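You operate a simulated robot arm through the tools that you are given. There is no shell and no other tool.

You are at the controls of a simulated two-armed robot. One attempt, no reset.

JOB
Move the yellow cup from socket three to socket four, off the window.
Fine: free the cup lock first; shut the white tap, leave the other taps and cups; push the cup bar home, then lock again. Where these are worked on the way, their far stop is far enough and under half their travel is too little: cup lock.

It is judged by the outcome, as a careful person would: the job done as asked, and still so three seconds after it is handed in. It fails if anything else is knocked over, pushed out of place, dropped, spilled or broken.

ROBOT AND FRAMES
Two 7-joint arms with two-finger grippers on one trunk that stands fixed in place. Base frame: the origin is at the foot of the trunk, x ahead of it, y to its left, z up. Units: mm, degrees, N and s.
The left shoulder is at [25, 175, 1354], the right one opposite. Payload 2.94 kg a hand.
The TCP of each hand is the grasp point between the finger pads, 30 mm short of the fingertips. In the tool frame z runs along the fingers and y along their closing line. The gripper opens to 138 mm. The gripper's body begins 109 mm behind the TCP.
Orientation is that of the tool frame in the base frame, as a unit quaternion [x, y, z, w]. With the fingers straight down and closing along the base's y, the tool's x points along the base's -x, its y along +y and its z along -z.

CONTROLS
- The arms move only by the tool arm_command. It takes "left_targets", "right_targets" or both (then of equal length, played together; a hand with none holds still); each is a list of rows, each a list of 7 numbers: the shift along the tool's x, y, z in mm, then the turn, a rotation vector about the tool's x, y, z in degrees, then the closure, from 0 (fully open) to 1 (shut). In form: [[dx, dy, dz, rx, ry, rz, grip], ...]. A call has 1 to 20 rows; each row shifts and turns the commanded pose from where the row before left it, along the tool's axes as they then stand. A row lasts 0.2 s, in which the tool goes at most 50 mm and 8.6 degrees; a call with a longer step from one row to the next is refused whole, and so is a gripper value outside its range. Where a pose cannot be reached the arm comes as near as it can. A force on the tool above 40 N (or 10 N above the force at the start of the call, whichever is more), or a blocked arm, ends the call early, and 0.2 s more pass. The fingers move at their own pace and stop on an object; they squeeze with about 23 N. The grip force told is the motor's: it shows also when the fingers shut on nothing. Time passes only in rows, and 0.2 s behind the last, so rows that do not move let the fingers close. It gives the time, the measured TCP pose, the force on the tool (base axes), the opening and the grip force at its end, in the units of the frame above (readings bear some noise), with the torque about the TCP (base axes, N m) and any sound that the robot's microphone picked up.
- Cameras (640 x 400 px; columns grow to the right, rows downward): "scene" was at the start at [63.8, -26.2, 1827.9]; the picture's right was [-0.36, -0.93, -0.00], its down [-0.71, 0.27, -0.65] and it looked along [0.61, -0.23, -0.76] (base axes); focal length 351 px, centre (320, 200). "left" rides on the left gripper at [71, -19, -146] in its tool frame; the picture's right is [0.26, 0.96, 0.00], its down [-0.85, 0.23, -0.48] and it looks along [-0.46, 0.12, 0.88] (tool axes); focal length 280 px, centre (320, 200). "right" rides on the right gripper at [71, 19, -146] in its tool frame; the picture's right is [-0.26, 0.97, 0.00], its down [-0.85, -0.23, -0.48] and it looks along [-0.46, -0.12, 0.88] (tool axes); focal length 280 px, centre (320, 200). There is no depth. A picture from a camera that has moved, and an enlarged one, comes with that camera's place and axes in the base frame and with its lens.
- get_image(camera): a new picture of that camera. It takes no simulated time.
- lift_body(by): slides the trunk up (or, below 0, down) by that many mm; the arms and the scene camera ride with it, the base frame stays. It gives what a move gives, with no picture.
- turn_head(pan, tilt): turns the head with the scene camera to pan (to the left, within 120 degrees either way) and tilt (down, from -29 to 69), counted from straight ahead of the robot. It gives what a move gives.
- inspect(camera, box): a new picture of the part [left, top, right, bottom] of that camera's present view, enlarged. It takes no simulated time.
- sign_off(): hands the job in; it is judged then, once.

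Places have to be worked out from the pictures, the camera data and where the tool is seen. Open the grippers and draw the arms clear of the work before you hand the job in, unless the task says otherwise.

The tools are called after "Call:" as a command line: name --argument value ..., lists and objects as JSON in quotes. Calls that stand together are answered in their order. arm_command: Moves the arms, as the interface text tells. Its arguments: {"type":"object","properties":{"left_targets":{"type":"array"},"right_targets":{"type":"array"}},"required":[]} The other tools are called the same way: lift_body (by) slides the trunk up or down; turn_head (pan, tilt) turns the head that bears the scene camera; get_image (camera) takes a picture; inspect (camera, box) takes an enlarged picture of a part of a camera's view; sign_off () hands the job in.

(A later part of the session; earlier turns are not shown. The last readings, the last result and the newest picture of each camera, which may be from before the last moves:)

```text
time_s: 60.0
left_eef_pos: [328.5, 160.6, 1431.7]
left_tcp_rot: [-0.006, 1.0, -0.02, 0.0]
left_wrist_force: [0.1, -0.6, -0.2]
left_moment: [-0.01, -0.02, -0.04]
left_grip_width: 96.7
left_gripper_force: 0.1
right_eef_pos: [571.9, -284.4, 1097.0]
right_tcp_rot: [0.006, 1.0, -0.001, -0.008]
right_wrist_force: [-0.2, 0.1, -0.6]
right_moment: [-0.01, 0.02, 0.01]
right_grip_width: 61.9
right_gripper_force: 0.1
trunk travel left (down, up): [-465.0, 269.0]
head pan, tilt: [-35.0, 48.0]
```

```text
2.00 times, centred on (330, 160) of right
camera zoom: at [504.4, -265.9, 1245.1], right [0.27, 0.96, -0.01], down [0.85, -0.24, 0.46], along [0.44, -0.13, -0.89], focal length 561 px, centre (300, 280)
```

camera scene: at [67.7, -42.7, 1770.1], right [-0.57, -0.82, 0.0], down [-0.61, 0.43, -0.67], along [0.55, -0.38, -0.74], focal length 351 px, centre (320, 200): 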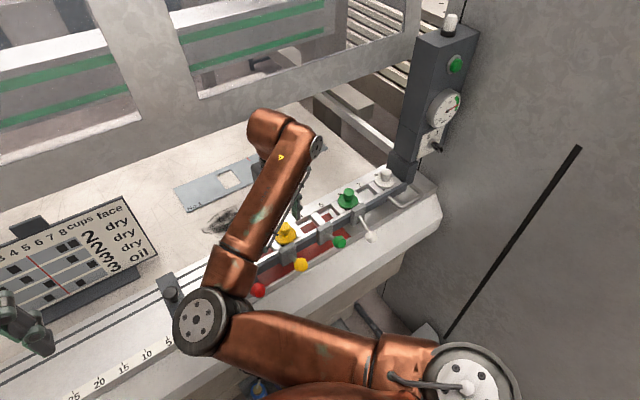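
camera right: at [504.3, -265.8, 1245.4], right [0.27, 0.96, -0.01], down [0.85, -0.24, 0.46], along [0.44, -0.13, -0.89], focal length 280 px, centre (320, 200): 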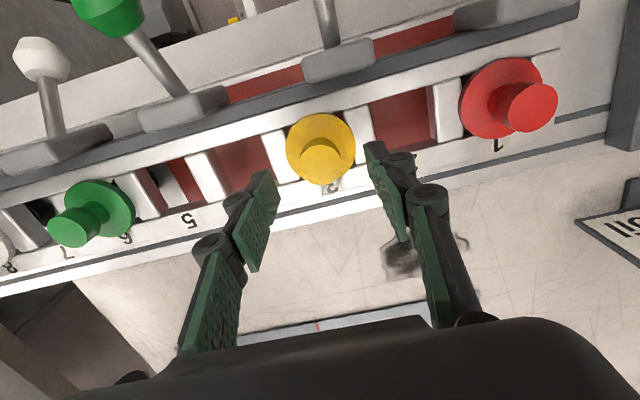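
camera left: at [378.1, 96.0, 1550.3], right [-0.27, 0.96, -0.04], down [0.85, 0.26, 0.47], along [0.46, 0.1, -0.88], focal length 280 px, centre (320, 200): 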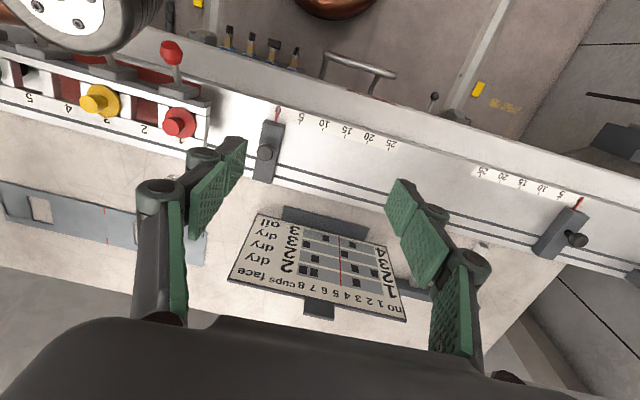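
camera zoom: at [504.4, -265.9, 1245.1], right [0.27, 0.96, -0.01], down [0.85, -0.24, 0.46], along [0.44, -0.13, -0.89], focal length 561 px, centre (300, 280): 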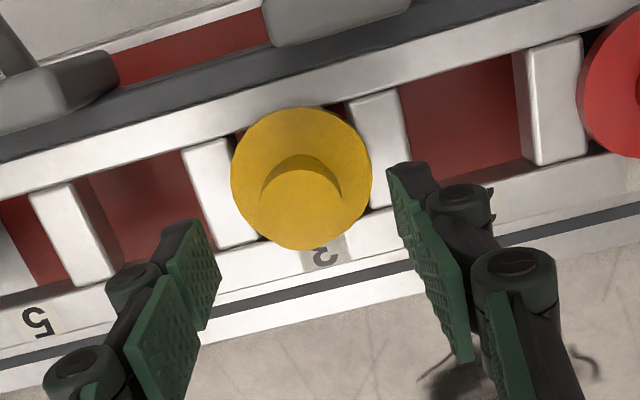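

Only a 3.5 mm x-correction and a slight tilt fix are needed; then I lower the trunk another 36 mm.

Call:
arm_command --right_targets '[[3.5, 0, 0, 0, -0.9, 0, 0.55], [0, 0, 0, 0, 0, 0, 0.55]]'

Call:
lift_body --by -36

Call:
get_image --camera "right"

```text
time_s: 60.6
left_eef_pos: [329.2, 160.7, 1431.2]
left_tcp_rot: [-0.005, 1.0, -0.019, -0.001]
left_wrist_force: [-0.8, 0.4, -0.2]
left_moment: [0.02, -0.01, -0.01]
left_grip_width: 96.4
left_gripper_force: 0.0
right_eef_pos: [570.9, -287.0, 1097.1]
right_tcp_rot: [0.007, 1.0, -0.001, -0.001]
right_wrist_force: [0.0, -0.2, 0.2]
right_moment: [-0.01, 0.01, 0.01]
right_grip_width: 62.2
right_gripper_force: 0.0
trunk travel left (down, up): [-465.0, 269.0]
head pan, tilt: [-35.0, 48.0]
```

```text
time_s: 61.5
left_eef_pos: [327.5, 160.9, 1396.3]
left_tcp_rot: [-0.006, 1.0, -0.019, 0.0]
left_wrist_force: [-0.7, -0.2, -0.3]
left_moment: [0.01, -0.02, -0.01]
left_grip_width: 96.6
left_gripper_force: 0.1
right_eef_pos: [573.6, -287.7, 1054.2]
right_tcp_rot: [0.006, 1.0, -0.001, -0.007]
right_wrist_force: [0.6, -0.1, 0.1]
right_moment: [0.02, 0.01, 0.01]
right_grip_width: 62.0
right_gripper_force: 0.1
trunk travel left (down, up): [-429.0, 305.0]
head pan, tilt: [-35.0, 48.0]
```

```text
taken
camera right: at [504.7, -267.4, 1202.6], right [0.27, 0.96, -0.01], down [0.85, -0.24, 0.46], along [0.45, -0.13, -0.89], focal length 280 px, centre (320, 200)
```

right: 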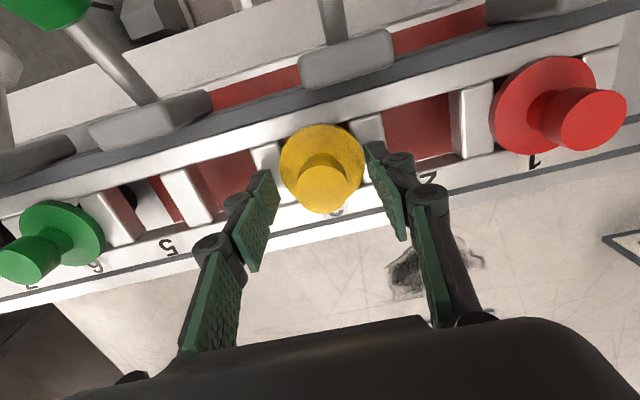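

Tips are right at disc height; I inspect the alignment closely before closing.

Call:
inspect --camera "right" --box '[230, 100, 410, 250]'

Call:
inspect --camera "scene" --box '[230, 160, 350, 280]'

```text
2.67 times, centred on (320, 175) of right
camera zoom: at [504.7, -267.4, 1202.6], right [0.27, 0.96, -0.01], down [0.85, -0.24, 0.46], along [0.45, -0.13, -0.89], focal length 748 px, centre (320, 267)
```

zoom: 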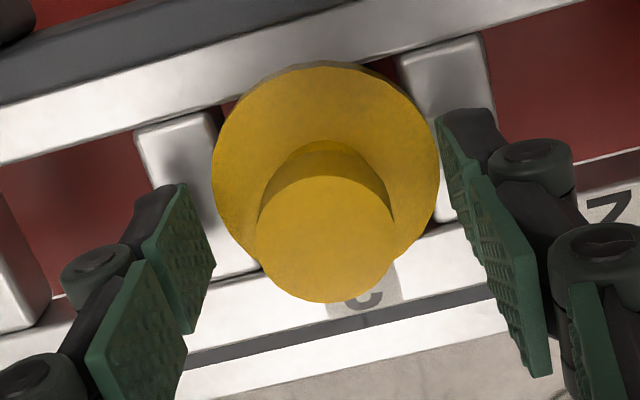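

```text
3.33 times, centred on (290, 220) of scene
camera zoom: at [77.5, -42.6, 1734.1], right [-0.57, -0.82, 0.0], down [-0.61, 0.43, -0.67], along [0.55, -0.38, -0.74], focal length 1169 px, centre (420, 133)
```

zoom: 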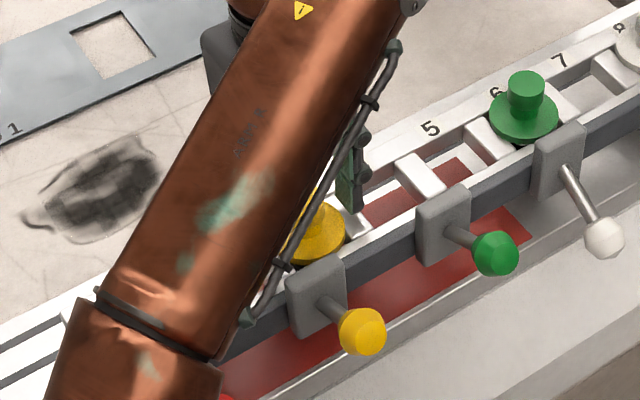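

The head top projects to (573, -285.4), so alignment is good. I raise 6 mm so the tips clear the disc, nudge +2 in y, and close on the head.

Call:
arm_command --right_targets '[[0.5, 2, -6.5, 0, -0.8, 0, 0.55], [0, 0, 0, 0, 0, 0, 0.7], [0, 0, 0, 0, 0, 0, 0.85], [0, 0, 0, 0, 0, 0, 0.95], [0, 0, 0, 0, 0, 0, 0.95], [0, 0, 0, 0, 0, 0, 0.95]]'

Call:
inspect --camera "right" --box '[230, 100, 410, 250]'

```text
time_s: 62.9
left_eef_pos: [327.6, 161.3, 1395.6]
left_tcp_rot: [-0.006, 1.0, -0.02, -0.001]
left_wrist_force: [-0.2, 0.0, 0.3]
left_moment: [-0.02, 0.01, -0.02]
left_grip_width: 96.7
left_gripper_force: 0.1
right_eef_pos: [576.3, -289.8, 1061.3]
right_tcp_rot: [0.007, 1.0, -0.001, -0.002]
right_wrist_force: [1.2, 6.2, 1.3]
right_moment: [0.23, 0.0, -0.02]
right_grip_width: 29.0
right_gripper_force: 22.9
right hand out of reach, approached as far as the arm can: row 1
trunk travel left (down, up): [-429.0, 305.0]
head pan, tilt: [-35.0, 48.0]
```

```text
2.67 times, centred on (320, 175) of right
camera zoom: at [505.5, -269.9, 1208.0], right [0.27, 0.96, 0.0], down [0.85, -0.24, 0.48], along [0.46, -0.13, -0.88], focal length 748 px, centre (320, 267)
```

zoom: 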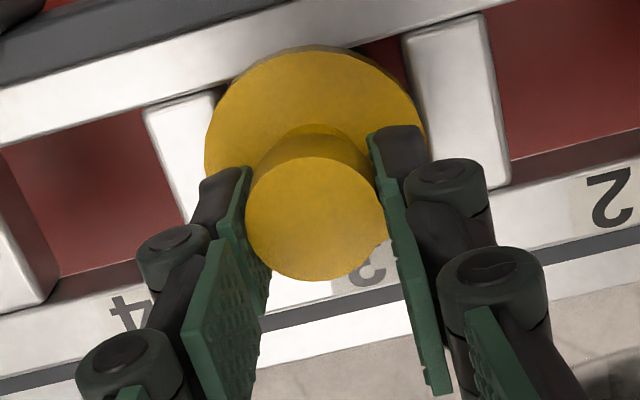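

The head is gripped (29 mm, 23 N). I lift straight up slowly and check that the cup comes free.

Call:
arm_command --right_targets '[[0, 0, -10, 0, 0, 0, 0.95], [0, 0, -15, 0, 0, 0, 0.95], [0, 0, -15, 0, 0, 0, 0.95]]'

Call:
get_image --camera "right"

Call:
get_image --camera "scene"

```text
time_s: 63.6
left_eef_pos: [325.8, 161.7, 1396.0]
left_tcp_rot: [-0.006, 1.0, -0.019, 0.0]
left_wrist_force: [-0.1, -0.1, 0.9]
left_moment: [-0.04, -0.09, -0.01]
left_grip_width: 96.7
left_gripper_force: 0.1
right_eef_pos: [576.3, -289.3, 1104.6]
right_tcp_rot: [0.006, 1.0, -0.002, 0.003]
right_wrist_force: [0.5, 0.1, -1.1]
right_moment: [-0.04, 0.0, 0.0]
right_grip_width: 7.0
right_gripper_force: 0.2
trunk travel left (down, up): [-429.0, 305.0]
head pan, tilt: [-35.0, 48.0]
```

```text
taken
camera right: at [504.3, -269.7, 1251.6], right [0.27, 0.96, 0.0], down [0.84, -0.24, 0.48], along [0.46, -0.13, -0.88], focal length 280 px, centre (320, 200)
```

right: 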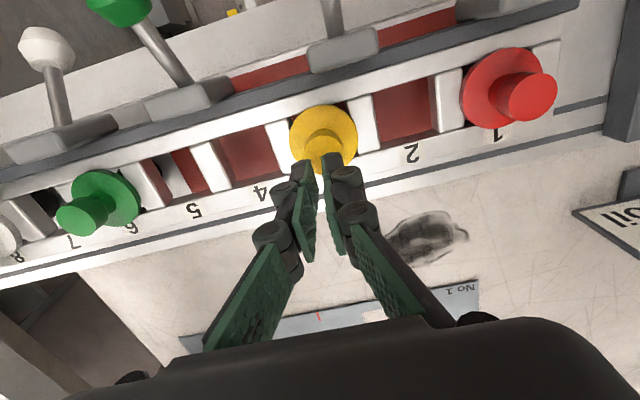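

```text
taken
camera scene: at [76.3, -41.0, 1734.5], right [-0.57, -0.82, 0.0], down [-0.61, 0.43, -0.67], along [0.55, -0.38, -0.74], focal length 351 px, centre (320, 200)
```

scene: 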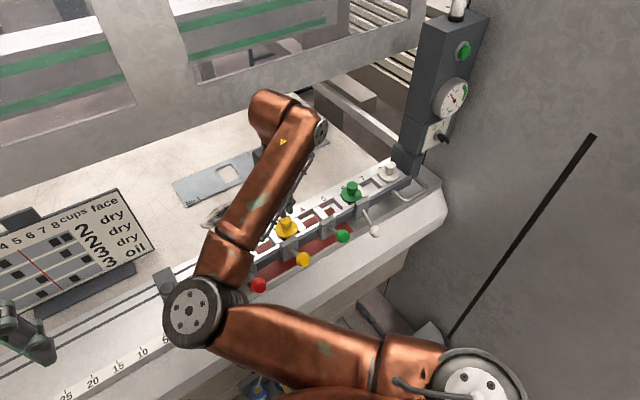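

The fingers slipped off and the cup stayed. I check the cup's state and the gauge before deciding whether it is still locked or simply poorly gripped.

Call:
inspect --camera "right" --box '[230, 80, 430, 200]'

Call:
inspect --camera "scene" --box '[400, 60, 490, 160]'

Call:
inspect --camera "scene" --box '[250, 150, 430, 290]'

```text
3.20 times, centred on (330, 140) of right
camera zoom: at [504.3, -269.7, 1251.6], right [0.27, 0.96, 0.0], down [0.84, -0.24, 0.48], along [0.46, -0.13, -0.88], focal length 897 px, centre (288, 392)
```

zoom: 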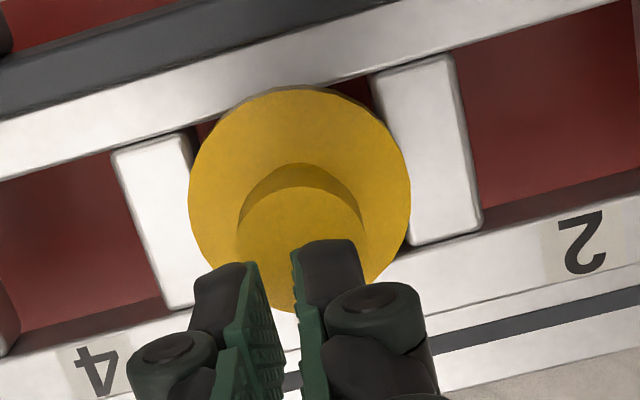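

```text
4.00 times, centred on (445, 110) of scene
camera zoom: at [76.3, -41.0, 1734.5], right [-0.57, -0.82, 0.0], down [-0.61, 0.43, -0.67], along [0.55, -0.38, -0.74], focal length 1403 px, centre (-180, 560)
```

zoom: 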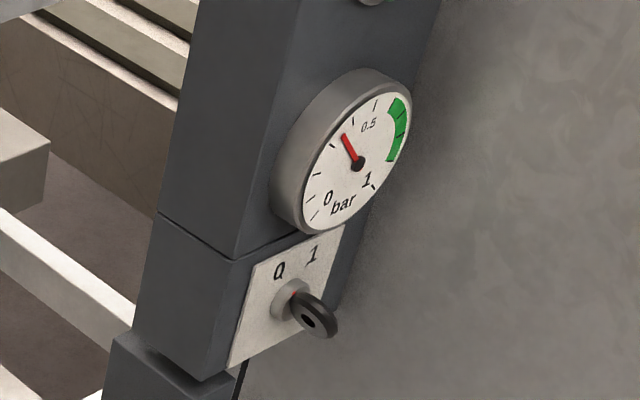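

```text
2.86 times, centred on (340, 220) of scene
camera zoom: at [76.3, -41.0, 1734.5], right [-0.57, -0.82, 0.0], down [-0.61, 0.43, -0.67], along [0.55, -0.38, -0.74], focal length 1002 px, centre (263, 143)
```

zoom: 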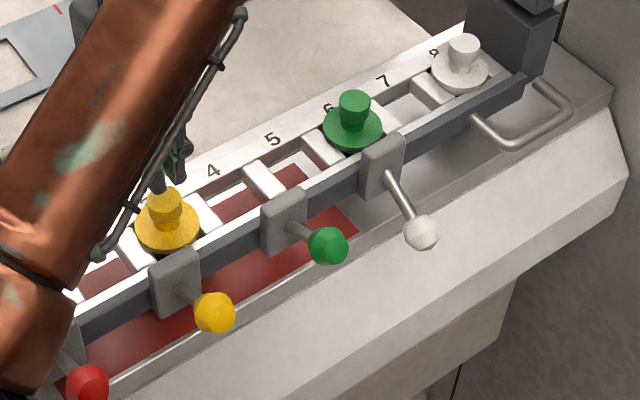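

The gauge now reads about 0.4 bar, out of the green — something changed it. I open the fingers, let time pass, and see whether it keeps falling.

Call:
arm_command --right_targets '[[0, 0, -10, 0, 0, 0, 0.55], [0, 0, -10, 0, 0, 0, 0.55], [0, 0, 0, 0, 0, 0, 0.55], [0, 0, 0, 0, 0, 0, 0.55], [0, 0, 0, 0, 0, 0, 0.55], [0, 0, 0, 0, 0, 0, 0.55], [0, 0, 0, 0, 0, 0, 0.55], [0, 0, 0, 0, 0, 0, 0.55], [0, 0, 0, 0, 0, 0, 0.55], [0, 0, 0, 0, 0, 0, 0.55]]'

Call:
inspect --camera "scene" --box '[400, 0, 490, 160]'

Call:
inspect --camera "right" --box '[230, 60, 430, 200]'

```text
time_s: 65.8
left_eef_pos: [329.0, 160.2, 1394.6]
left_tcp_rot: [-0.006, 1.0, -0.019, -0.001]
left_wrist_force: [0.2, -0.1, -0.1]
left_moment: [0.04, 0.0, -0.02]
left_grip_width: 96.4
left_gripper_force: 0.1
right_eef_pos: [575.2, -293.0, 1120.1]
right_tcp_rot: [0.006, 1.0, -0.001, -0.001]
right_wrist_force: [-0.7, -1.1, 1.0]
right_moment: [-0.03, -0.02, 0.0]
right_grip_width: 62.3
right_gripper_force: 0.0
trunk travel left (down, up): [-429.0, 305.0]
head pan, tilt: [-35.0, 48.0]
```

```text
2.50 times, centred on (445, 80) of scene
camera zoom: at [78.7, -42.5, 1734.0], right [-0.57, -0.82, 0.0], down [-0.61, 0.43, -0.67], along [0.55, -0.38, -0.74], focal length 877 px, centre (8, 500)
```

zoom: 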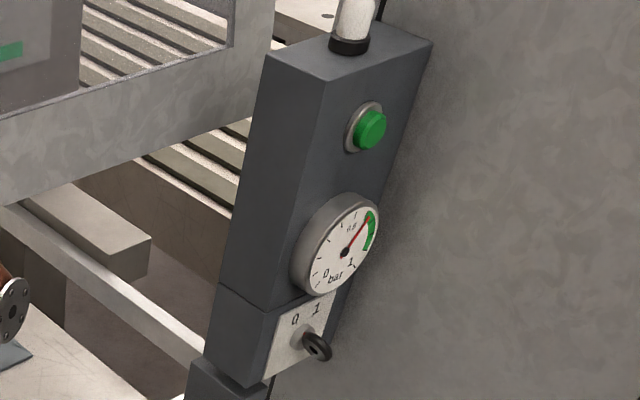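

```text
2.86 times, centred on (330, 130) of right
camera zoom: at [505.7, -272.2, 1267.2], right [0.27, 0.96, 0.0], down [0.85, -0.24, 0.48], along [0.46, -0.13, -0.88], focal length 801 px, centre (291, 400)
```

zoom: 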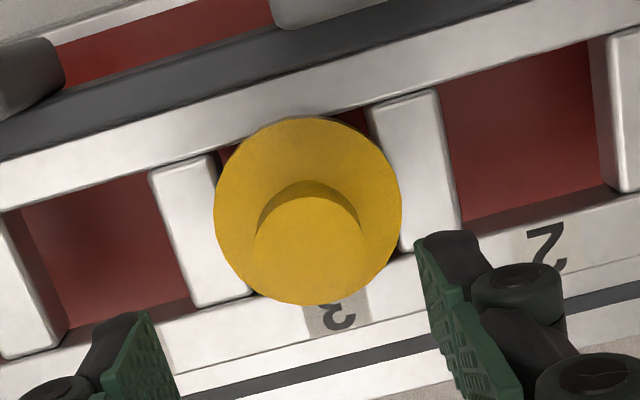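

The gauge recovered to ~0.65, so the dip came from the cup being disturbed while pulled; it shifted and slipped back. So the grip was just poor. I test a small hand yaw to see whether the arm then centres properly over the head.

Call:
arm_command --right_targets '[[0, 0, 0, 0, 0, -7.5, 0.55], [0, 0, 0, 0, 0, -7.5, 0.55], [4, 4, 0, 0, 0, 0, 0.55], [0, 3, 0, 0, 0, 0, 0.55]]'

```text
time_s: 66.8
left_eef_pos: [328.9, 160.9, 1395.9]
left_tcp_rot: [-0.006, 1.0, -0.018, -0.001]
left_wrist_force: [0.2, -0.3, 0.9]
left_moment: [0.03, 0.01, -0.02]
left_grip_width: 96.8
left_gripper_force: 0.1
right_eef_pos: [570.4, -284.6, 1121.1]
right_tcp_rot: [-0.125, 0.992, -0.001, 0.0]
right_wrist_force: [-0.3, 0.4, 0.3]
right_moment: [0.02, 0.0, 0.0]
right_grip_width: 62.1
right_gripper_force: 0.0
trunk travel left (down, up): [-429.0, 305.0]
head pan, tilt: [-35.0, 48.0]
```

With a 15° yaw the hand sits right at (570.4, -284.6). I descend to z≈1056 and view.

Call:
arm_command --right_targets '[[0, 0, 20, 0, 0, 0, 0.55], [0, 0, 20, 0, 0, 0, 0.55], [0, 0, 15, 0, 0, 0, 0.55], [0, 0, 8, 0, 0, 0, 0.55]]'

Call:
inspect --camera "right" --box '[210, 90, 430, 270]'

```text
time_s: 67.8
left_eef_pos: [328.0, 159.7, 1395.6]
left_tcp_rot: [-0.006, 1.0, -0.019, 0.0]
left_wrist_force: [0.1, -0.4, 0.0]
left_moment: [0.0, -0.03, -0.03]
left_grip_width: 96.5
left_gripper_force: 0.1
right_eef_pos: [571.3, -289.6, 1055.7]
right_tcp_rot: [-0.124, 0.992, 0.0, -0.001]
right_wrist_force: [-0.2, 0.0, 1.2]
right_moment: [-0.03, 0.01, 0.01]
right_grip_width: 61.9
right_gripper_force: 0.0
right hand out of reach, approached as far as the arm can: row 2
trunk travel left (down, up): [-429.0, 305.0]
head pan, tilt: [-35.0, 48.0]
```

```text
2.22 times, centred on (320, 180) of right
camera zoom: at [499.3, -288.8, 1204.3], right [0.02, 1.0, 0.0], down [0.88, -0.01, 0.47], along [0.47, -0.01, -0.88], focal length 623 px, centre (320, 244)
```

zoom: 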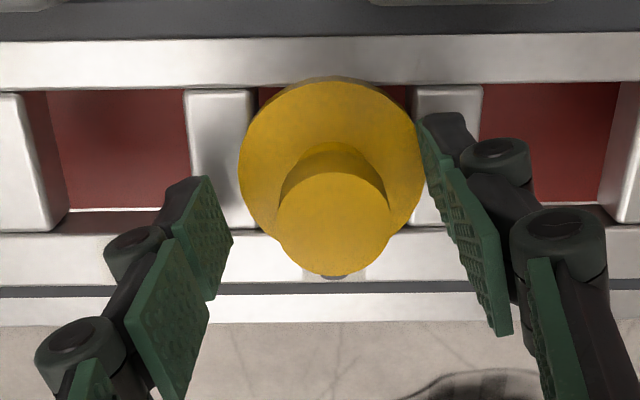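

Offset is about 3 mm in y, which the closing fingers can absorb. I close fully and then lift only 4 mm to read the force.

Call:
arm_command --right_targets '[[0, 0, 0, 0, 0, 0, 0.8], [0, 0, 0, 0, 0, 0, 1.0], [0, 0, 0, 0, 0, 0, 1.0], [0, 0, 0, 0, 0, 0, 1.0], [0, 0, 0, 0, 0, 0, 1.0]]'

Call:
arm_command --right_targets '[[0, 0, -2, 0, 0, 0, 1.0], [0, 0, -2, 0, 0, 0, 1.0]]'

Call:
inspect --camera "right" --box '[210, 90, 430, 270]'

```text
time_s: 69.0
left_eef_pos: [327.1, 160.9, 1395.1]
left_tcp_rot: [-0.006, 1.0, -0.019, -0.001]
left_wrist_force: [0.2, 0.9, -0.6]
left_moment: [0.01, -0.02, 0.02]
left_grip_width: 96.6
left_gripper_force: 0.0
right_eef_pos: [572.8, -289.5, 1057.1]
right_tcp_rot: [-0.125, 0.992, 0.0, -0.001]
right_wrist_force: [0.1, 0.1, -0.5]
right_moment: [0.02, 0.01, 0.01]
right_grip_width: 27.7
right_gripper_force: 22.9
trunk travel left (down, up): [-429.0, 305.0]
head pan, tilt: [-35.0, 48.0]
```

```text
time_s: 69.7
left_eef_pos: [329.0, 160.8, 1394.5]
left_tcp_rot: [-0.007, 1.0, -0.019, -0.001]
left_wrist_force: [-0.6, -0.3, -0.8]
left_moment: [-0.02, 0.02, -0.04]
left_grip_width: 96.4
left_gripper_force: 0.1
right_eef_pos: [571.1, -287.5, 1062.0]
right_tcp_rot: [-0.124, 0.992, -0.001, -0.001]
right_wrist_force: [0.1, -0.3, -0.7]
right_moment: [-0.01, -0.01, 0.02]
right_grip_width: 27.4
right_gripper_force: 22.8
trunk travel left (down, up): [-429.0, 305.0]
head pan, tilt: [-35.0, 48.0]
```

```text
2.22 times, centred on (320, 180) of right
camera zoom: at [499.1, -287.8, 1209.2], right [0.02, 1.0, 0.0], down [0.88, -0.01, 0.47], along [0.47, -0.01, -0.88], focal length 623 px, centre (320, 244)
```

zoom: 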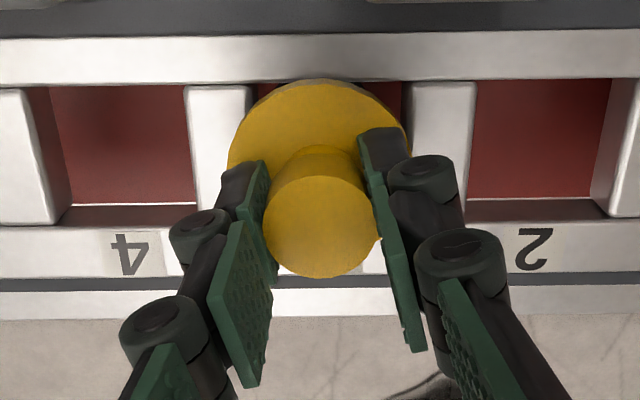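

There is almost no load and the cup seems to follow. I lift another 12 mm and look.

Call:
arm_command --right_targets '[[0, 0, -4, 0, 0, 0, 1.0], [0, 0, -4, 0, 0, 0, 1.0], [0, 0, -4, 0, 0, 0, 1.0]]'

Call:
inspect --camera "right" --box '[210, 90, 430, 270]'

Call:
inspect --camera "scene" --box '[220, 150, 360, 280]'

```text
time_s: 70.5
left_eef_pos: [328.0, 160.1, 1396.0]
left_tcp_rot: [-0.006, 1.0, -0.018, -0.001]
left_wrist_force: [0.1, -0.1, -0.3]
left_moment: [-0.03, -0.02, 0.01]
left_grip_width: 96.5
left_gripper_force: 0.1
right_eef_pos: [571.1, -286.1, 1073.8]
right_tcp_rot: [-0.125, 0.992, -0.001, 0.0]
right_wrist_force: [0.4, 0.6, -0.8]
right_moment: [0.02, -0.01, 0.07]
right_grip_width: 27.7
right_gripper_force: 23.2
trunk travel left (down, up): [-429.0, 305.0]
head pan, tilt: [-35.0, 48.0]
```

```text
2.22 times, centred on (320, 180) of right
camera zoom: at [498.7, -286.2, 1220.9], right [0.02, 1.0, 0.0], down [0.88, -0.01, 0.48], along [0.48, -0.01, -0.88], focal length 623 px, centre (320, 244)
```

zoom: 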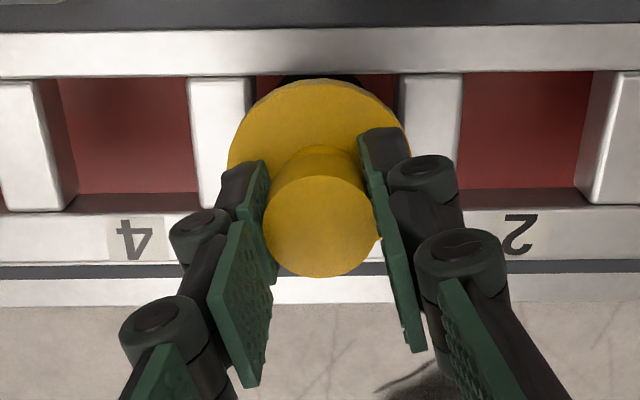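

```text
3.08 times, centred on (290, 215) of scene
camera zoom: at [78.6, -42.4, 1734.0], right [-0.57, -0.82, 0.0], down [-0.61, 0.43, -0.67], along [0.55, -0.38, -0.74], focal length 1079 px, centre (412, 154)
```

zoom: 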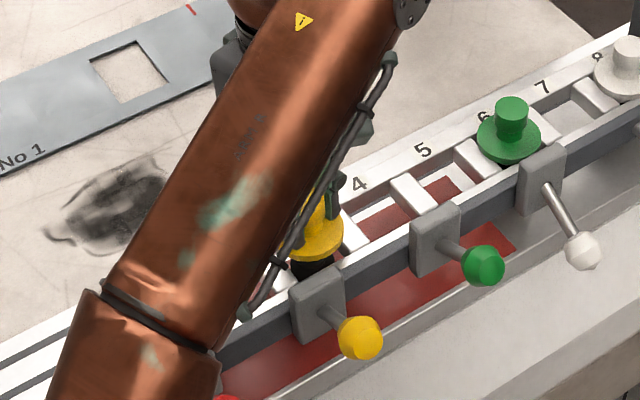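

The cup is coming out cleanly, its black rubber visible beneath. I lift it well clear, slowly.

Call:
arm_command --right_targets '[[0, 0, -10, 0, 0, 0, 1.0], [0, 0, -12, 0, 0, 0, 1.0], [0, 0, -12, 0, 0, 0, 1.0], [0, 0, -12, 0, 0, 0, 1.0], [0, 0, -12, 0, 0, 0, 1.0], [0, 0, -12, 0, 0, 0, 1.0], [0, 0, -12, 0, 0, 0, 1.0]]'

Call:
get_image --camera "right"

Call:
get_image --camera "scene"

Call:
get_image --camera "left"

```text
time_s: 72.0
left_eef_pos: [327.2, 160.6, 1394.4]
left_tcp_rot: [-0.005, 1.0, -0.019, 0.0]
left_wrist_force: [0.0, -0.2, 0.1]
left_moment: [0.0, -0.03, 0.02]
left_grip_width: 96.4
left_gripper_force: 0.0
right_eef_pos: [571.1, -288.7, 1156.3]
right_tcp_rot: [-0.125, 0.992, -0.001, -0.001]
right_wrist_force: [-0.6, -0.5, -1.1]
right_moment: [0.01, -0.03, -0.03]
right_grip_width: 27.7
right_gripper_force: 23.3
trunk travel left (down, up): [-429.0, 305.0]
head pan, tilt: [-35.0, 48.0]
```

```text
taken
camera right: at [498.8, -288.0, 1302.6], right [0.02, 1.0, 0.0], down [0.88, -0.01, 0.47], along [0.47, -0.01, -0.88], focal length 280 px, centre (320, 200)
```

right: 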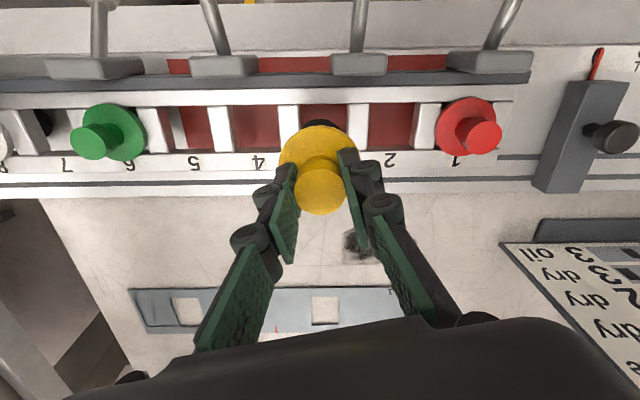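

```text
taken
camera scene: at [78.5, -42.4, 1734.0], right [-0.57, -0.82, 0.0], down [-0.61, 0.43, -0.67], along [0.55, -0.38, -0.74], focal length 351 px, centre (320, 200)
```

scene: 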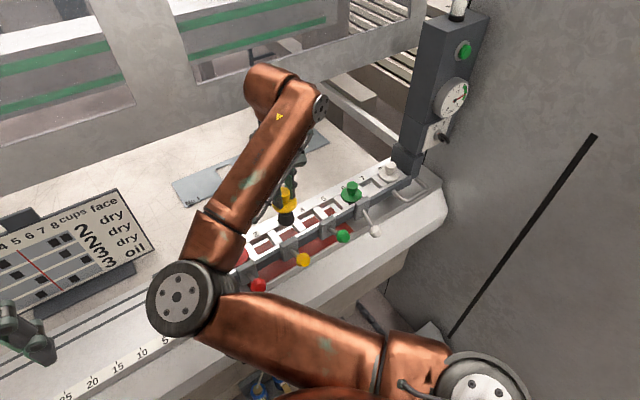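

```text
taken
camera left: at [257.4, 146.4, 1542.6], right [-0.27, 0.96, -0.04], down [0.85, 0.26, 0.47], along [0.46, 0.1, -0.88], focal length 280 px, centre (320, 200)
```

left: 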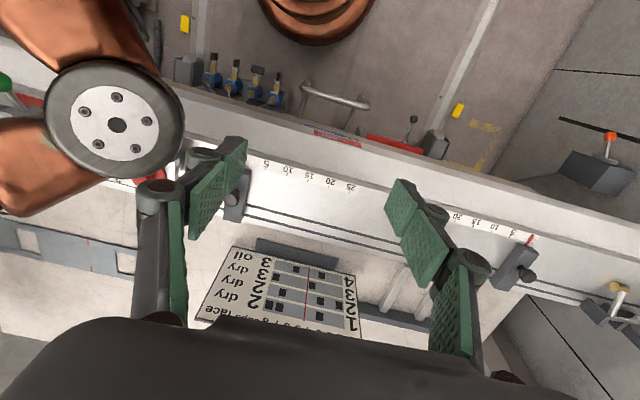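

The cup is held about 100 mm up. From this view socket 4's centre is near (568–570, -355.6); I carry it 66 mm to the right, above socket 4.

Call:
arm_command --right_targets '[[3.2, -10.5, 0, 0, 0, 0, 1.0], [4.8, -15.8, 0, 0, 0, 0, 1.0], [4.8, -15.8, 0, 0, 0, 0, 1.0], [3.2, -10.6, 0, 0, 0, 0, 1.0], [3.0, -10.6, 0, 0, 0, 0, 1.0], [0, 0, 0, 0, 0, 0, 1.0]]'

Call:
get_image --camera "right"

Call:
inspect --camera "scene" --box '[230, 130, 390, 270]'

```text
time_s: 73.5
left_eef_pos: [328.0, 160.6, 1395.1]
left_tcp_rot: [-0.006, 1.0, -0.019, -0.001]
left_wrist_force: [0.3, 0.7, 0.3]
left_moment: [0.0, 0.01, -0.01]
left_grip_width: 96.7
left_gripper_force: 0.0
right_eef_pos: [570.6, -354.3, 1155.7]
right_tcp_rot: [-0.125, 0.992, 0.0, 0.0]
right_wrist_force: [0.5, 1.3, -0.6]
right_moment: [0.03, 0.03, 0.0]
right_grip_width: 27.6
right_gripper_force: 22.8
trunk travel left (down, up): [-429.0, 305.0]
head pan, tilt: [-35.0, 48.0]
```

```text
taken
camera right: at [497.9, -353.1, 1302.7], right [0.02, 1.0, 0.0], down [0.88, -0.01, 0.47], along [0.47, -0.01, -0.88], focal length 280 px, centre (320, 200)
```

right: 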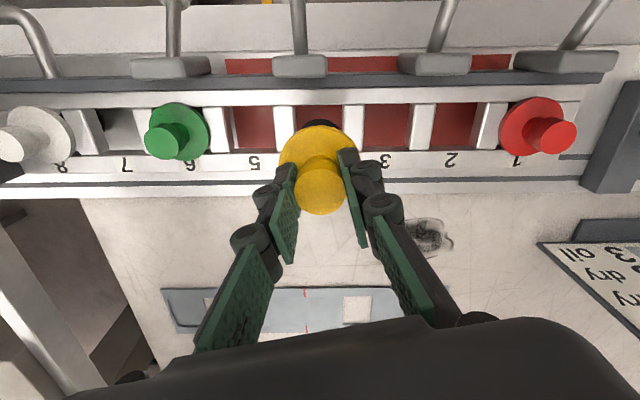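

```text
2.86 times, centred on (310, 200) of scene
camera zoom: at [78.6, -42.0, 1734.0], right [-0.57, -0.82, 0.0], down [-0.61, 0.43, -0.67], along [0.55, -0.38, -0.74], focal length 1002 px, centre (349, 200)
```

zoom: 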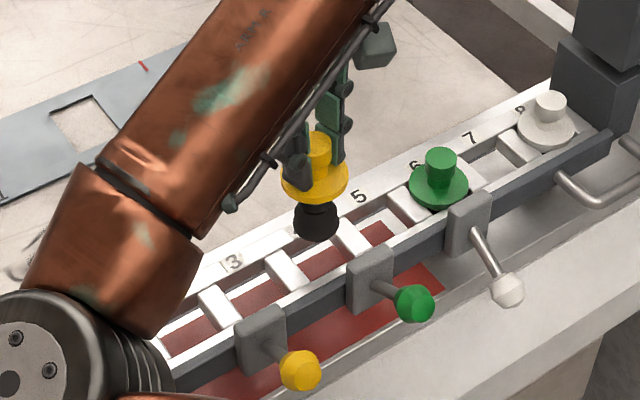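

The cup hangs above socket 4, its bell about 30 mm clear of the frame. I check lateral alignment in enlargement.

Call:
inspect --camera "right" --box '[200, 70, 440, 230]'

```text
2.50 times, centred on (320, 150) of right
camera zoom: at [497.9, -353.1, 1302.7], right [0.02, 1.0, 0.0], down [0.88, -0.01, 0.47], along [0.47, -0.01, -0.88], focal length 701 px, centre (320, 325)
```

zoom: 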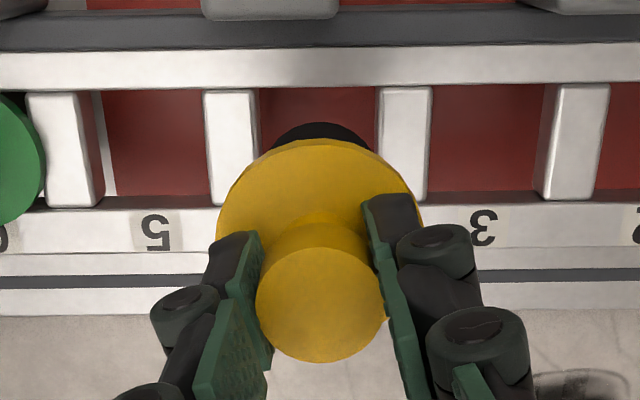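

Bell and socket centres agree within about 1–2 mm. I lower in small steps.

Call:
arm_command --right_targets '[[1.5, -0.3, 8, 0, 0, 0, 1.0], [0, 0, 10, 0, 0, 0, 1.0], [0, 0, 10, 0, 0, 0, 1.0], [0, 0, 8, 0, 0, 0, 1.0], [0, 0, 0, 0, 0, 0, 1.0]]'

Call:
inspect --camera "right" --box '[200, 70, 440, 230]'

Call:
inspect --camera "scene" --box '[230, 130, 390, 270]'

```text
time_s: 74.7
left_eef_pos: [328.7, 160.6, 1394.9]
left_tcp_rot: [-0.005, 1.0, -0.019, 0.0]
left_wrist_force: [1.1, 0.3, -0.1]
left_moment: [0.04, 0.01, 0.0]
left_grip_width: 96.6
left_gripper_force: 0.0
right_eef_pos: [567.0, -355.0, 1119.6]
right_tcp_rot: [-0.125, 0.992, -0.002, 0.0]
right_wrist_force: [-0.1, -0.2, -0.9]
right_moment: [-0.03, 0.0, 0.0]
right_grip_width: 27.8
right_gripper_force: 22.9
trunk travel left (down, up): [-429.0, 305.0]
head pan, tilt: [-35.0, 48.0]
```

```text
2.50 times, centred on (320, 150) of right
camera zoom: at [495.0, -354.2, 1266.4], right [0.02, 1.0, 0.0], down [0.88, -0.01, 0.47], along [0.47, -0.01, -0.88], focal length 701 px, centre (320, 325)
```

zoom: 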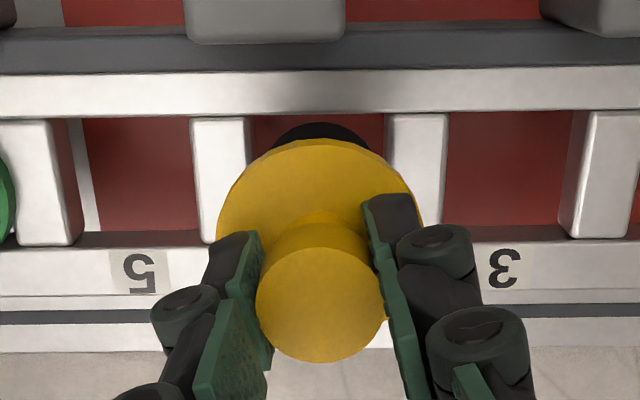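

```text
2.86 times, centred on (310, 200) of scene
camera zoom: at [78.7, -42.7, 1734.0], right [-0.57, -0.82, 0.0], down [-0.61, 0.43, -0.67], along [0.55, -0.38, -0.74], focal length 1002 px, centre (349, 200)
```

zoom: 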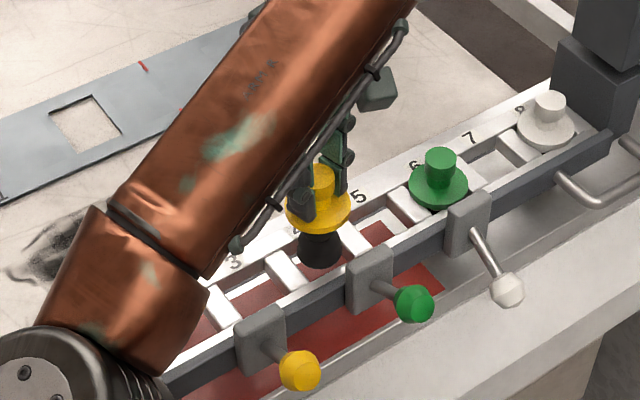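

Both axes are centred (socket centre ≈ (568.5, -355), cup axis ≈ (568.6, -355.5)). I continue down in small steps, watching force.

Call:
arm_command --right_targets '[[0, 0, 5, 0, 0, 0, 1.0], [0, 0, 5, 0, 0, 0, 1.0], [0, 0, 5, 0, 0, 0, 1.0], [0, 0, 5, 0, 0, 0, 1.0]]'

Call:
inspect --camera "right" --box '[200, 70, 440, 230]'

Call:
inspect --camera "scene" --box '[230, 130, 390, 270]'

```text
time_s: 75.7
left_eef_pos: [328.7, 161.4, 1395.6]
left_tcp_rot: [-0.005, 1.0, -0.019, 0.0]
left_wrist_force: [-0.5, 1.0, -0.2]
left_moment: [0.0, 0.0, -0.02]
left_grip_width: 96.6
left_gripper_force: 0.0
right_eef_pos: [567.8, -355.2, 1098.8]
right_tcp_rot: [-0.125, 0.992, -0.001, -0.001]
right_wrist_force: [0.5, 0.4, -1.1]
right_moment: [0.0, 0.0, 0.0]
right_grip_width: 27.8
right_gripper_force: 23.0
trunk travel left (down, up): [-429.0, 305.0]
head pan, tilt: [-35.0, 48.0]
```

```text
2.50 times, centred on (320, 150) of right
camera zoom: at [494.5, -354.3, 1246.8], right [0.02, 1.0, 0.0], down [0.88, -0.01, 0.47], along [0.47, -0.01, -0.88], focal length 701 px, centre (320, 325)
```

zoom: 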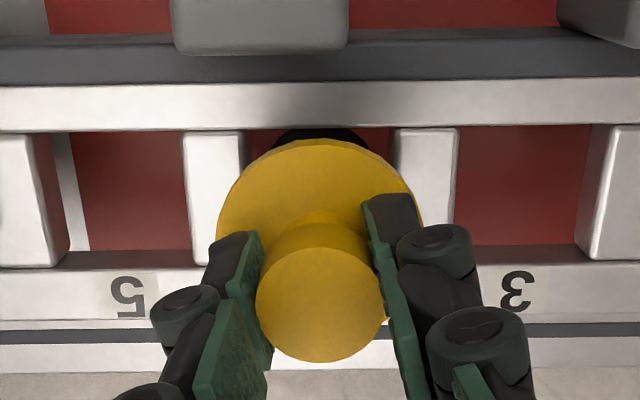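

```text
2.86 times, centred on (310, 200) of scene
camera zoom: at [78.8, -42.7, 1734.0], right [-0.57, -0.82, 0.0], down [-0.61, 0.43, -0.67], along [0.55, -0.38, -0.74], focal length 1002 px, centre (349, 200)
```

zoom: 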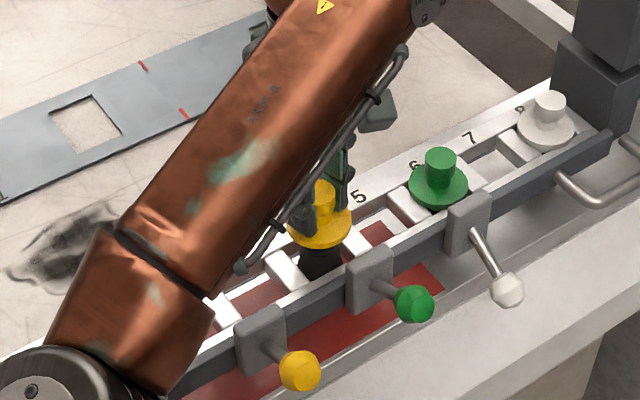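

The bell has entered the socket with no resistance. I lower further.

Call:
arm_command --right_targets '[[0, 0, 5, 0, 0, 0, 1.0], [0, 0, 5, 0, 0, 0, 1.0], [0, 0, 5, 0, 0, 0, 1.0], [0, 0, 5, 0, 0, 0, 1.0], [0, 0, 5, 0, 0, 0, 1.0]]'

Call:
inspect --camera "right" --box '[200, 70, 440, 230]'

```text
time_s: 76.8
left_eef_pos: [328.1, 159.8, 1395.4]
left_tcp_rot: [-0.006, 1.0, -0.019, 0.0]
left_wrist_force: [0.2, -0.3, 0.0]
left_moment: [0.02, -0.02, -0.01]
left_grip_width: 96.6
left_gripper_force: 0.0
right_eef_pos: [569.2, -354.9, 1072.1]
right_tcp_rot: [-0.124, 0.992, -0.001, -0.001]
right_wrist_force: [-0.2, 0.6, -0.9]
right_moment: [0.0, -0.01, 0.01]
right_grip_width: 27.9
right_gripper_force: 22.5
trunk travel left (down, up): [-429.0, 305.0]
head pan, tilt: [-35.0, 48.0]
```

```text
2.50 times, centred on (320, 150) of right
camera zoom: at [495.9, -353.5, 1220.0], right [0.02, 1.0, 0.0], down [0.88, -0.01, 0.47], along [0.47, -0.01, -0.88], focal length 701 px, centre (320, 325)
```

zoom: 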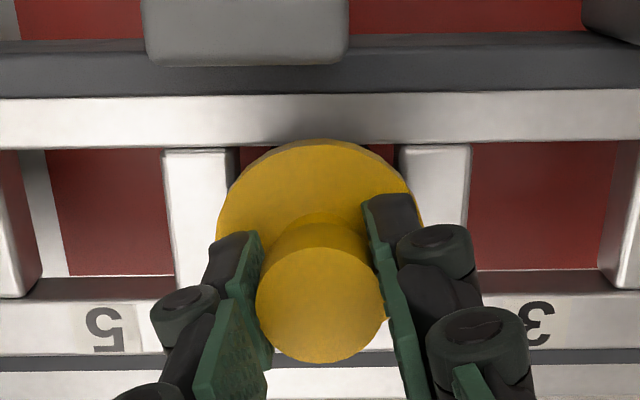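

About 15 mm to go; I continue gently until it seats.

Call:
arm_command --right_targets '[[0, 0, 4, 0, 0, 0, 1.0], [0, 0, 4, 0, 0, 0, 1.0], [0, 0, 3, 0, 0, 0, 1.0]]'

Call:
arm_command --right_targets '[[0, 0, 2, 0, 0, 0, 1.0], [0, 0, 2, 0, 0, 0, 1.0]]'

Call:
inspect --camera "right" --box '[200, 70, 440, 230]'

```text
time_s: 77.7
left_eef_pos: [327.9, 160.6, 1395.7]
left_tcp_rot: [-0.006, 1.0, -0.019, -0.001]
left_wrist_force: [0.9, -0.4, -0.5]
left_moment: [0.02, -0.01, 0.0]
left_grip_width: 96.8
left_gripper_force: 0.0
right_eef_pos: [567.0, -354.0, 1062.8]
right_tcp_rot: [-0.124, 0.992, -0.001, -0.001]
right_wrist_force: [1.3, -1.1, -1.2]
right_moment: [0.0, 0.01, 0.01]
right_grip_width: 27.5
right_gripper_force: 23.6
trunk travel left (down, up): [-429.0, 305.0]
head pan, tilt: [-35.0, 48.0]
```

```text
time_s: 78.2
left_eef_pos: [327.8, 161.0, 1395.6]
left_tcp_rot: [-0.006, 1.0, -0.019, -0.002]
left_wrist_force: [-0.3, -0.5, 0.5]
left_moment: [0.02, 0.0, -0.01]
left_grip_width: 96.7
left_gripper_force: 0.0
right_eef_pos: [567.7, -354.5, 1059.6]
right_tcp_rot: [-0.125, 0.992, -0.001, 0.0]
right_wrist_force: [-0.4, 0.2, -0.7]
right_moment: [0.0, 0.0, 0.02]
right_grip_width: 27.7
right_gripper_force: 23.4
trunk travel left (down, up): [-429.0, 305.0]
head pan, tilt: [-35.0, 48.0]
```

```text
2.50 times, centred on (320, 150) of right
camera zoom: at [494.1, -354.6, 1206.7], right [0.02, 1.0, 0.0], down [0.88, -0.01, 0.47], along [0.47, -0.01, -0.88], focal length 701 px, centre (320, 325)
```

zoom: 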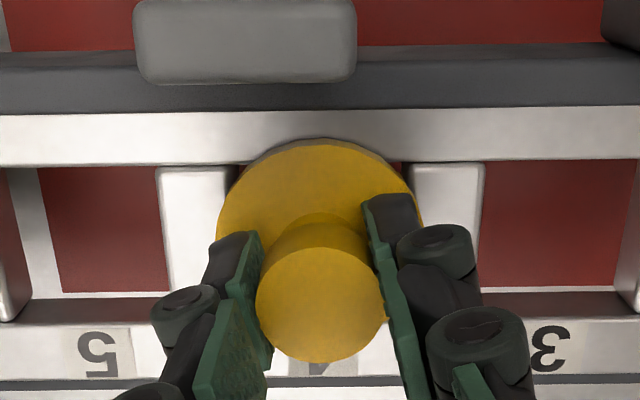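

Comparing with the seated picture in socket 3, the disc now overlaps the front rail about 5–7 mm too much, so the cup sits a little too far toward me. I shift +5 mm in x and look again.

Call:
arm_command --right_targets '[[-2.4, -0.7, 0, 0, 0, 0, 1.0], [-2.4, -0.7, 0, 0, 0, 0, 1.0], [0, 0, 0, 0, 0, 0, 1.0]]'

Call:
inspect --camera "right" --box '[200, 70, 440, 230]'

```text
time_s: 79.0
left_eef_pos: [328.6, 159.7, 1395.4]
left_tcp_rot: [-0.006, 1.0, -0.018, 0.0]
left_wrist_force: [0.6, -0.4, 0.0]
left_moment: [0.04, 0.0, 0.01]
left_grip_width: 96.6
left_gripper_force: 0.0
right_eef_pos: [572.9, -355.5, 1058.4]
right_tcp_rot: [-0.125, 0.992, -0.001, -0.001]
right_wrist_force: [-0.2, -1.0, 0.0]
right_moment: [0.02, 0.01, 0.01]
right_grip_width: 27.9
right_gripper_force: 22.9
trunk travel left (down, up): [-429.0, 305.0]
head pan, tilt: [-35.0, 48.0]
```

```text
2.50 times, centred on (320, 150) of right
camera zoom: at [498.9, -354.1, 1206.3], right [0.02, 1.0, 0.0], down [0.88, -0.01, 0.47], along [0.47, -0.01, -0.88], focal length 701 px, centre (320, 325)
```

zoom: 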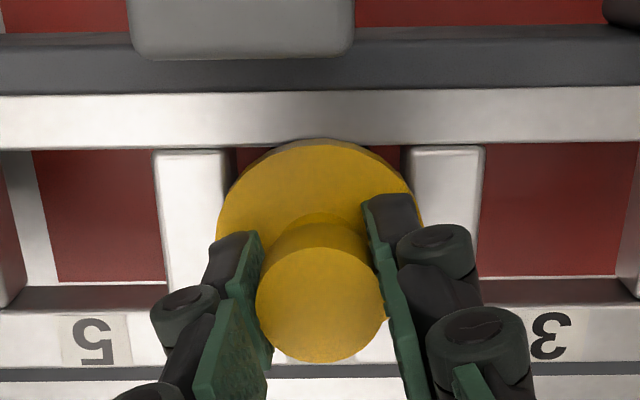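

Now the disc overlaps the rail exactly as in its original seat, and it is centred between the spacers. I lower in 2 mm steps to seat it.

Call:
arm_command --right_targets '[[0, 0, 2, 0, 0, 0, 1.0], [0, 0, 2, 0, 0, 0, 1.0]]'

Call:
inspect --camera "scene" --box '[250, 150, 390, 280]'

```text
time_s: 79.7
left_eef_pos: [327.3, 160.9, 1395.5]
left_tcp_rot: [-0.006, 1.0, -0.019, -0.001]
left_wrist_force: [-0.1, 0.1, 0.3]
left_moment: [0.01, -0.05, 0.03]
left_grip_width: 96.4
left_gripper_force: 0.1
right_eef_pos: [571.4, -354.8, 1056.8]
right_tcp_rot: [-0.125, 0.992, -0.002, 0.0]
right_wrist_force: [1.5, 0.8, 4.9]
right_moment: [0.07, 0.06, -0.03]
right_grip_width: 27.8
right_gripper_force: 23.1
trunk travel left (down, up): [-429.0, 305.0]
head pan, tilt: [-35.0, 48.0]
```

```text
3.08 times, centred on (320, 215) of scene
camera zoom: at [78.4, -42.2, 1734.1], right [-0.57, -0.82, 0.0], down [-0.61, 0.43, -0.67], along [0.55, -0.38, -0.74], focal length 1079 px, centre (320, 154)
```

zoom: 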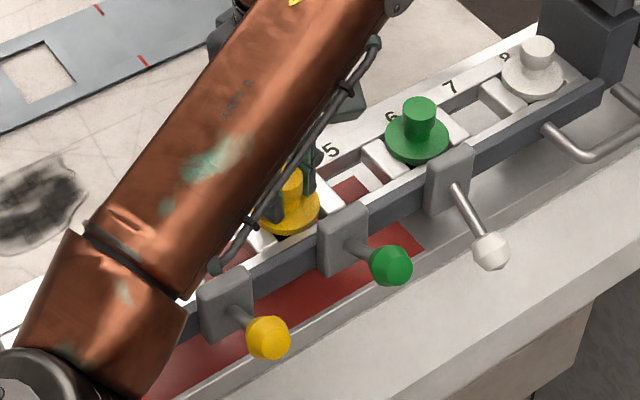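

A 5 N upward contact at the same height as the original grip means it is seated. I open gently and rise.

Call:
arm_command --right_targets '[[0, 0, 0, 0, 0, 0, 0.75], [0, 0, 0, 0, 0, 0, 0.6], [0, 0, 0, 0, 0, 0, 0.55], [0, 0, 0, 0, 0, 0, 0.55], [0, 0, -15, 0, 0, 0, 0.55], [0, 0, -30, 0, 0, 0, 0.55], [0, 0, -30, 0, 0, 0, 0.55]]'

Call:
get_image --camera "right"

Call:
inspect --camera "right" --box '[200, 60, 440, 220]'

Call:
inspect --camera "scene" --box '[400, 0, 490, 160]'

```text
time_s: 81.2
left_eef_pos: [328.0, 160.7, 1396.1]
left_tcp_rot: [-0.006, 1.0, -0.02, 0.0]
left_wrist_force: [-0.1, -0.3, 0.2]
left_moment: [0.01, 0.01, 0.0]
left_grip_width: 96.7
left_gripper_force: 0.1
right_eef_pos: [570.5, -354.1, 1133.1]
right_tcp_rot: [-0.125, 0.992, -0.001, 0.0]
right_wrist_force: [0.2, 0.3, 0.4]
right_moment: [-0.01, 0.03, -0.01]
right_grip_width: 62.2
right_gripper_force: 0.1
trunk travel left (down, up): [-429.0, 305.0]
head pan, tilt: [-35.0, 48.0]
```

```text
taken
camera right: at [497.5, -353.1, 1279.4], right [0.02, 1.0, 0.0], down [0.88, -0.01, 0.48], along [0.47, -0.01, -0.88], focal length 280 px, centre (320, 200)
```

right: 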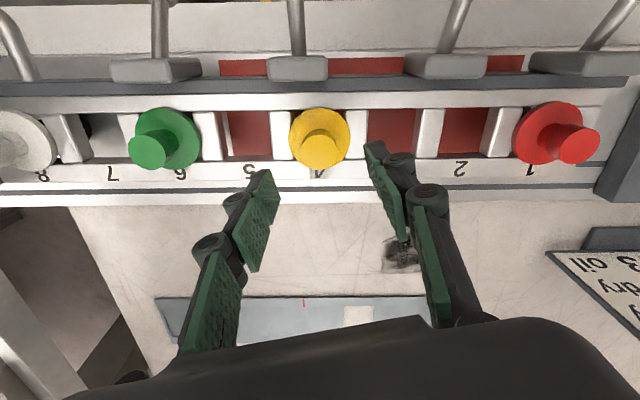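

```text
2.50 times, centred on (320, 140) of right
camera zoom: at [497.5, -353.1, 1279.4], right [0.02, 1.0, 0.0], down [0.88, -0.01, 0.48], along [0.47, -0.01, -0.88], focal length 701 px, centre (320, 350)
```

zoom: 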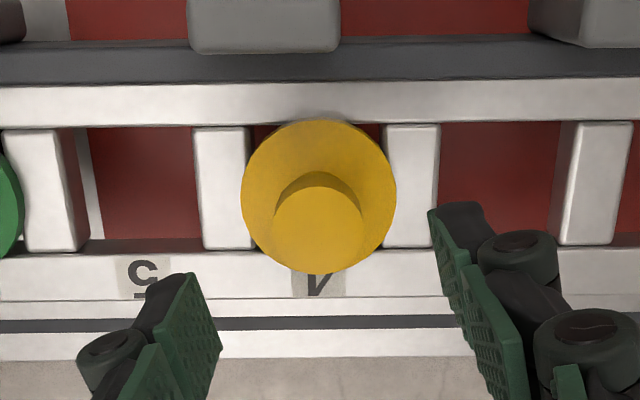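

```text
2.50 times, centred on (445, 80) of scene
camera zoom: at [78.1, -42.1, 1734.0], right [-0.57, -0.82, 0.0], down [-0.61, 0.43, -0.67], along [0.55, -0.38, -0.74], focal length 877 px, centre (8, 500)
```

zoom: 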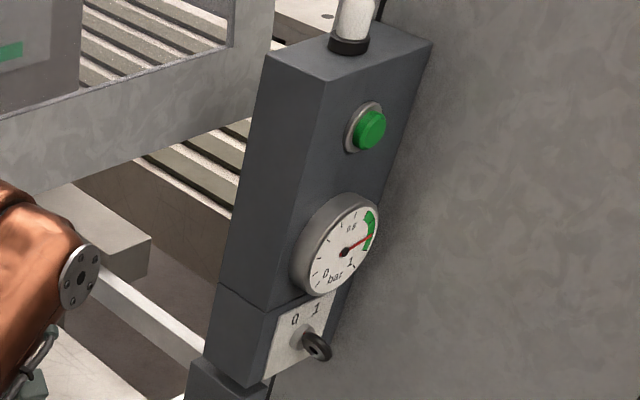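

The yellow cup is seated in socket 4, and the gauge is back in the green. Next is the bar: I inspect its right end and joint with the block again.

Call:
inspect --camera "scene" --box '[330, 120, 450, 250]'

Call:
inspect --camera "right" --box '[0, 0, 200, 200]'

Call:
inspect --camera "right" --box '[440, 40, 640, 220]'

```text
3.08 times, centred on (390, 185) of scene
camera zoom: at [78.1, -42.1, 1734.0], right [-0.57, -0.82, 0.0], down [-0.61, 0.43, -0.67], along [0.55, -0.38, -0.74], focal length 1079 px, centre (105, 246)
```

zoom: 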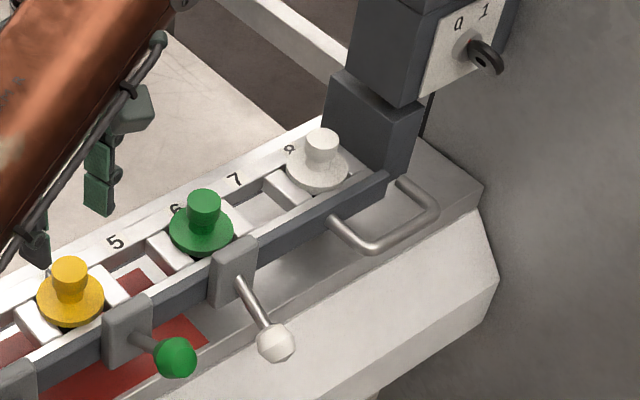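

```text
2.00 times, centred on (100, 100) of right
camera zoom: at [497.5, -353.1, 1279.4], right [0.02, 1.0, 0.0], down [0.88, -0.01, 0.48], along [0.47, -0.01, -0.88], focal length 561 px, centre (760, 400)
```

zoom: 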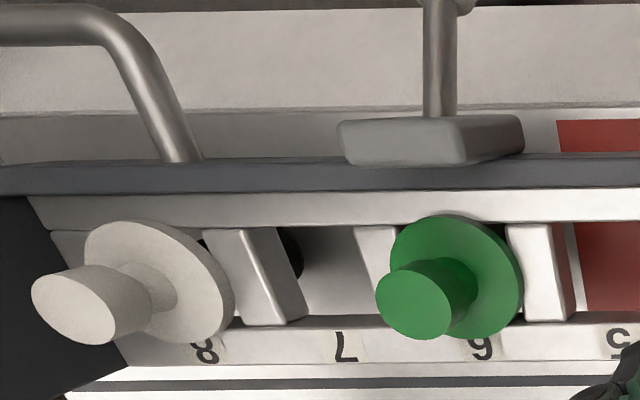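

```text
2.22 times, centred on (540, 130) of right
camera zoom: at [497.5, -353.1, 1279.4], right [0.02, 1.0, 0.0], down [0.88, -0.01, 0.48], along [0.47, -0.01, -0.88], focal length 623 px, centre (-169, 356)
```

zoom: 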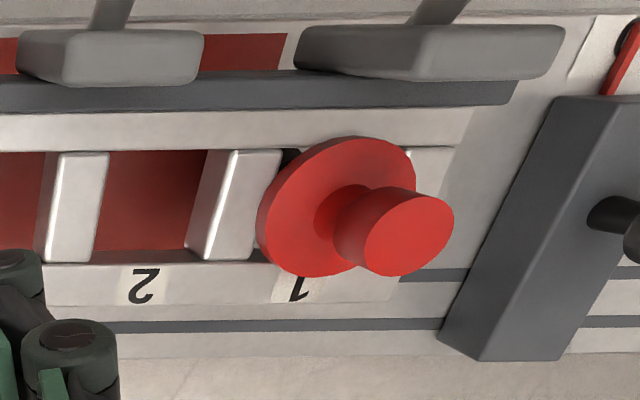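

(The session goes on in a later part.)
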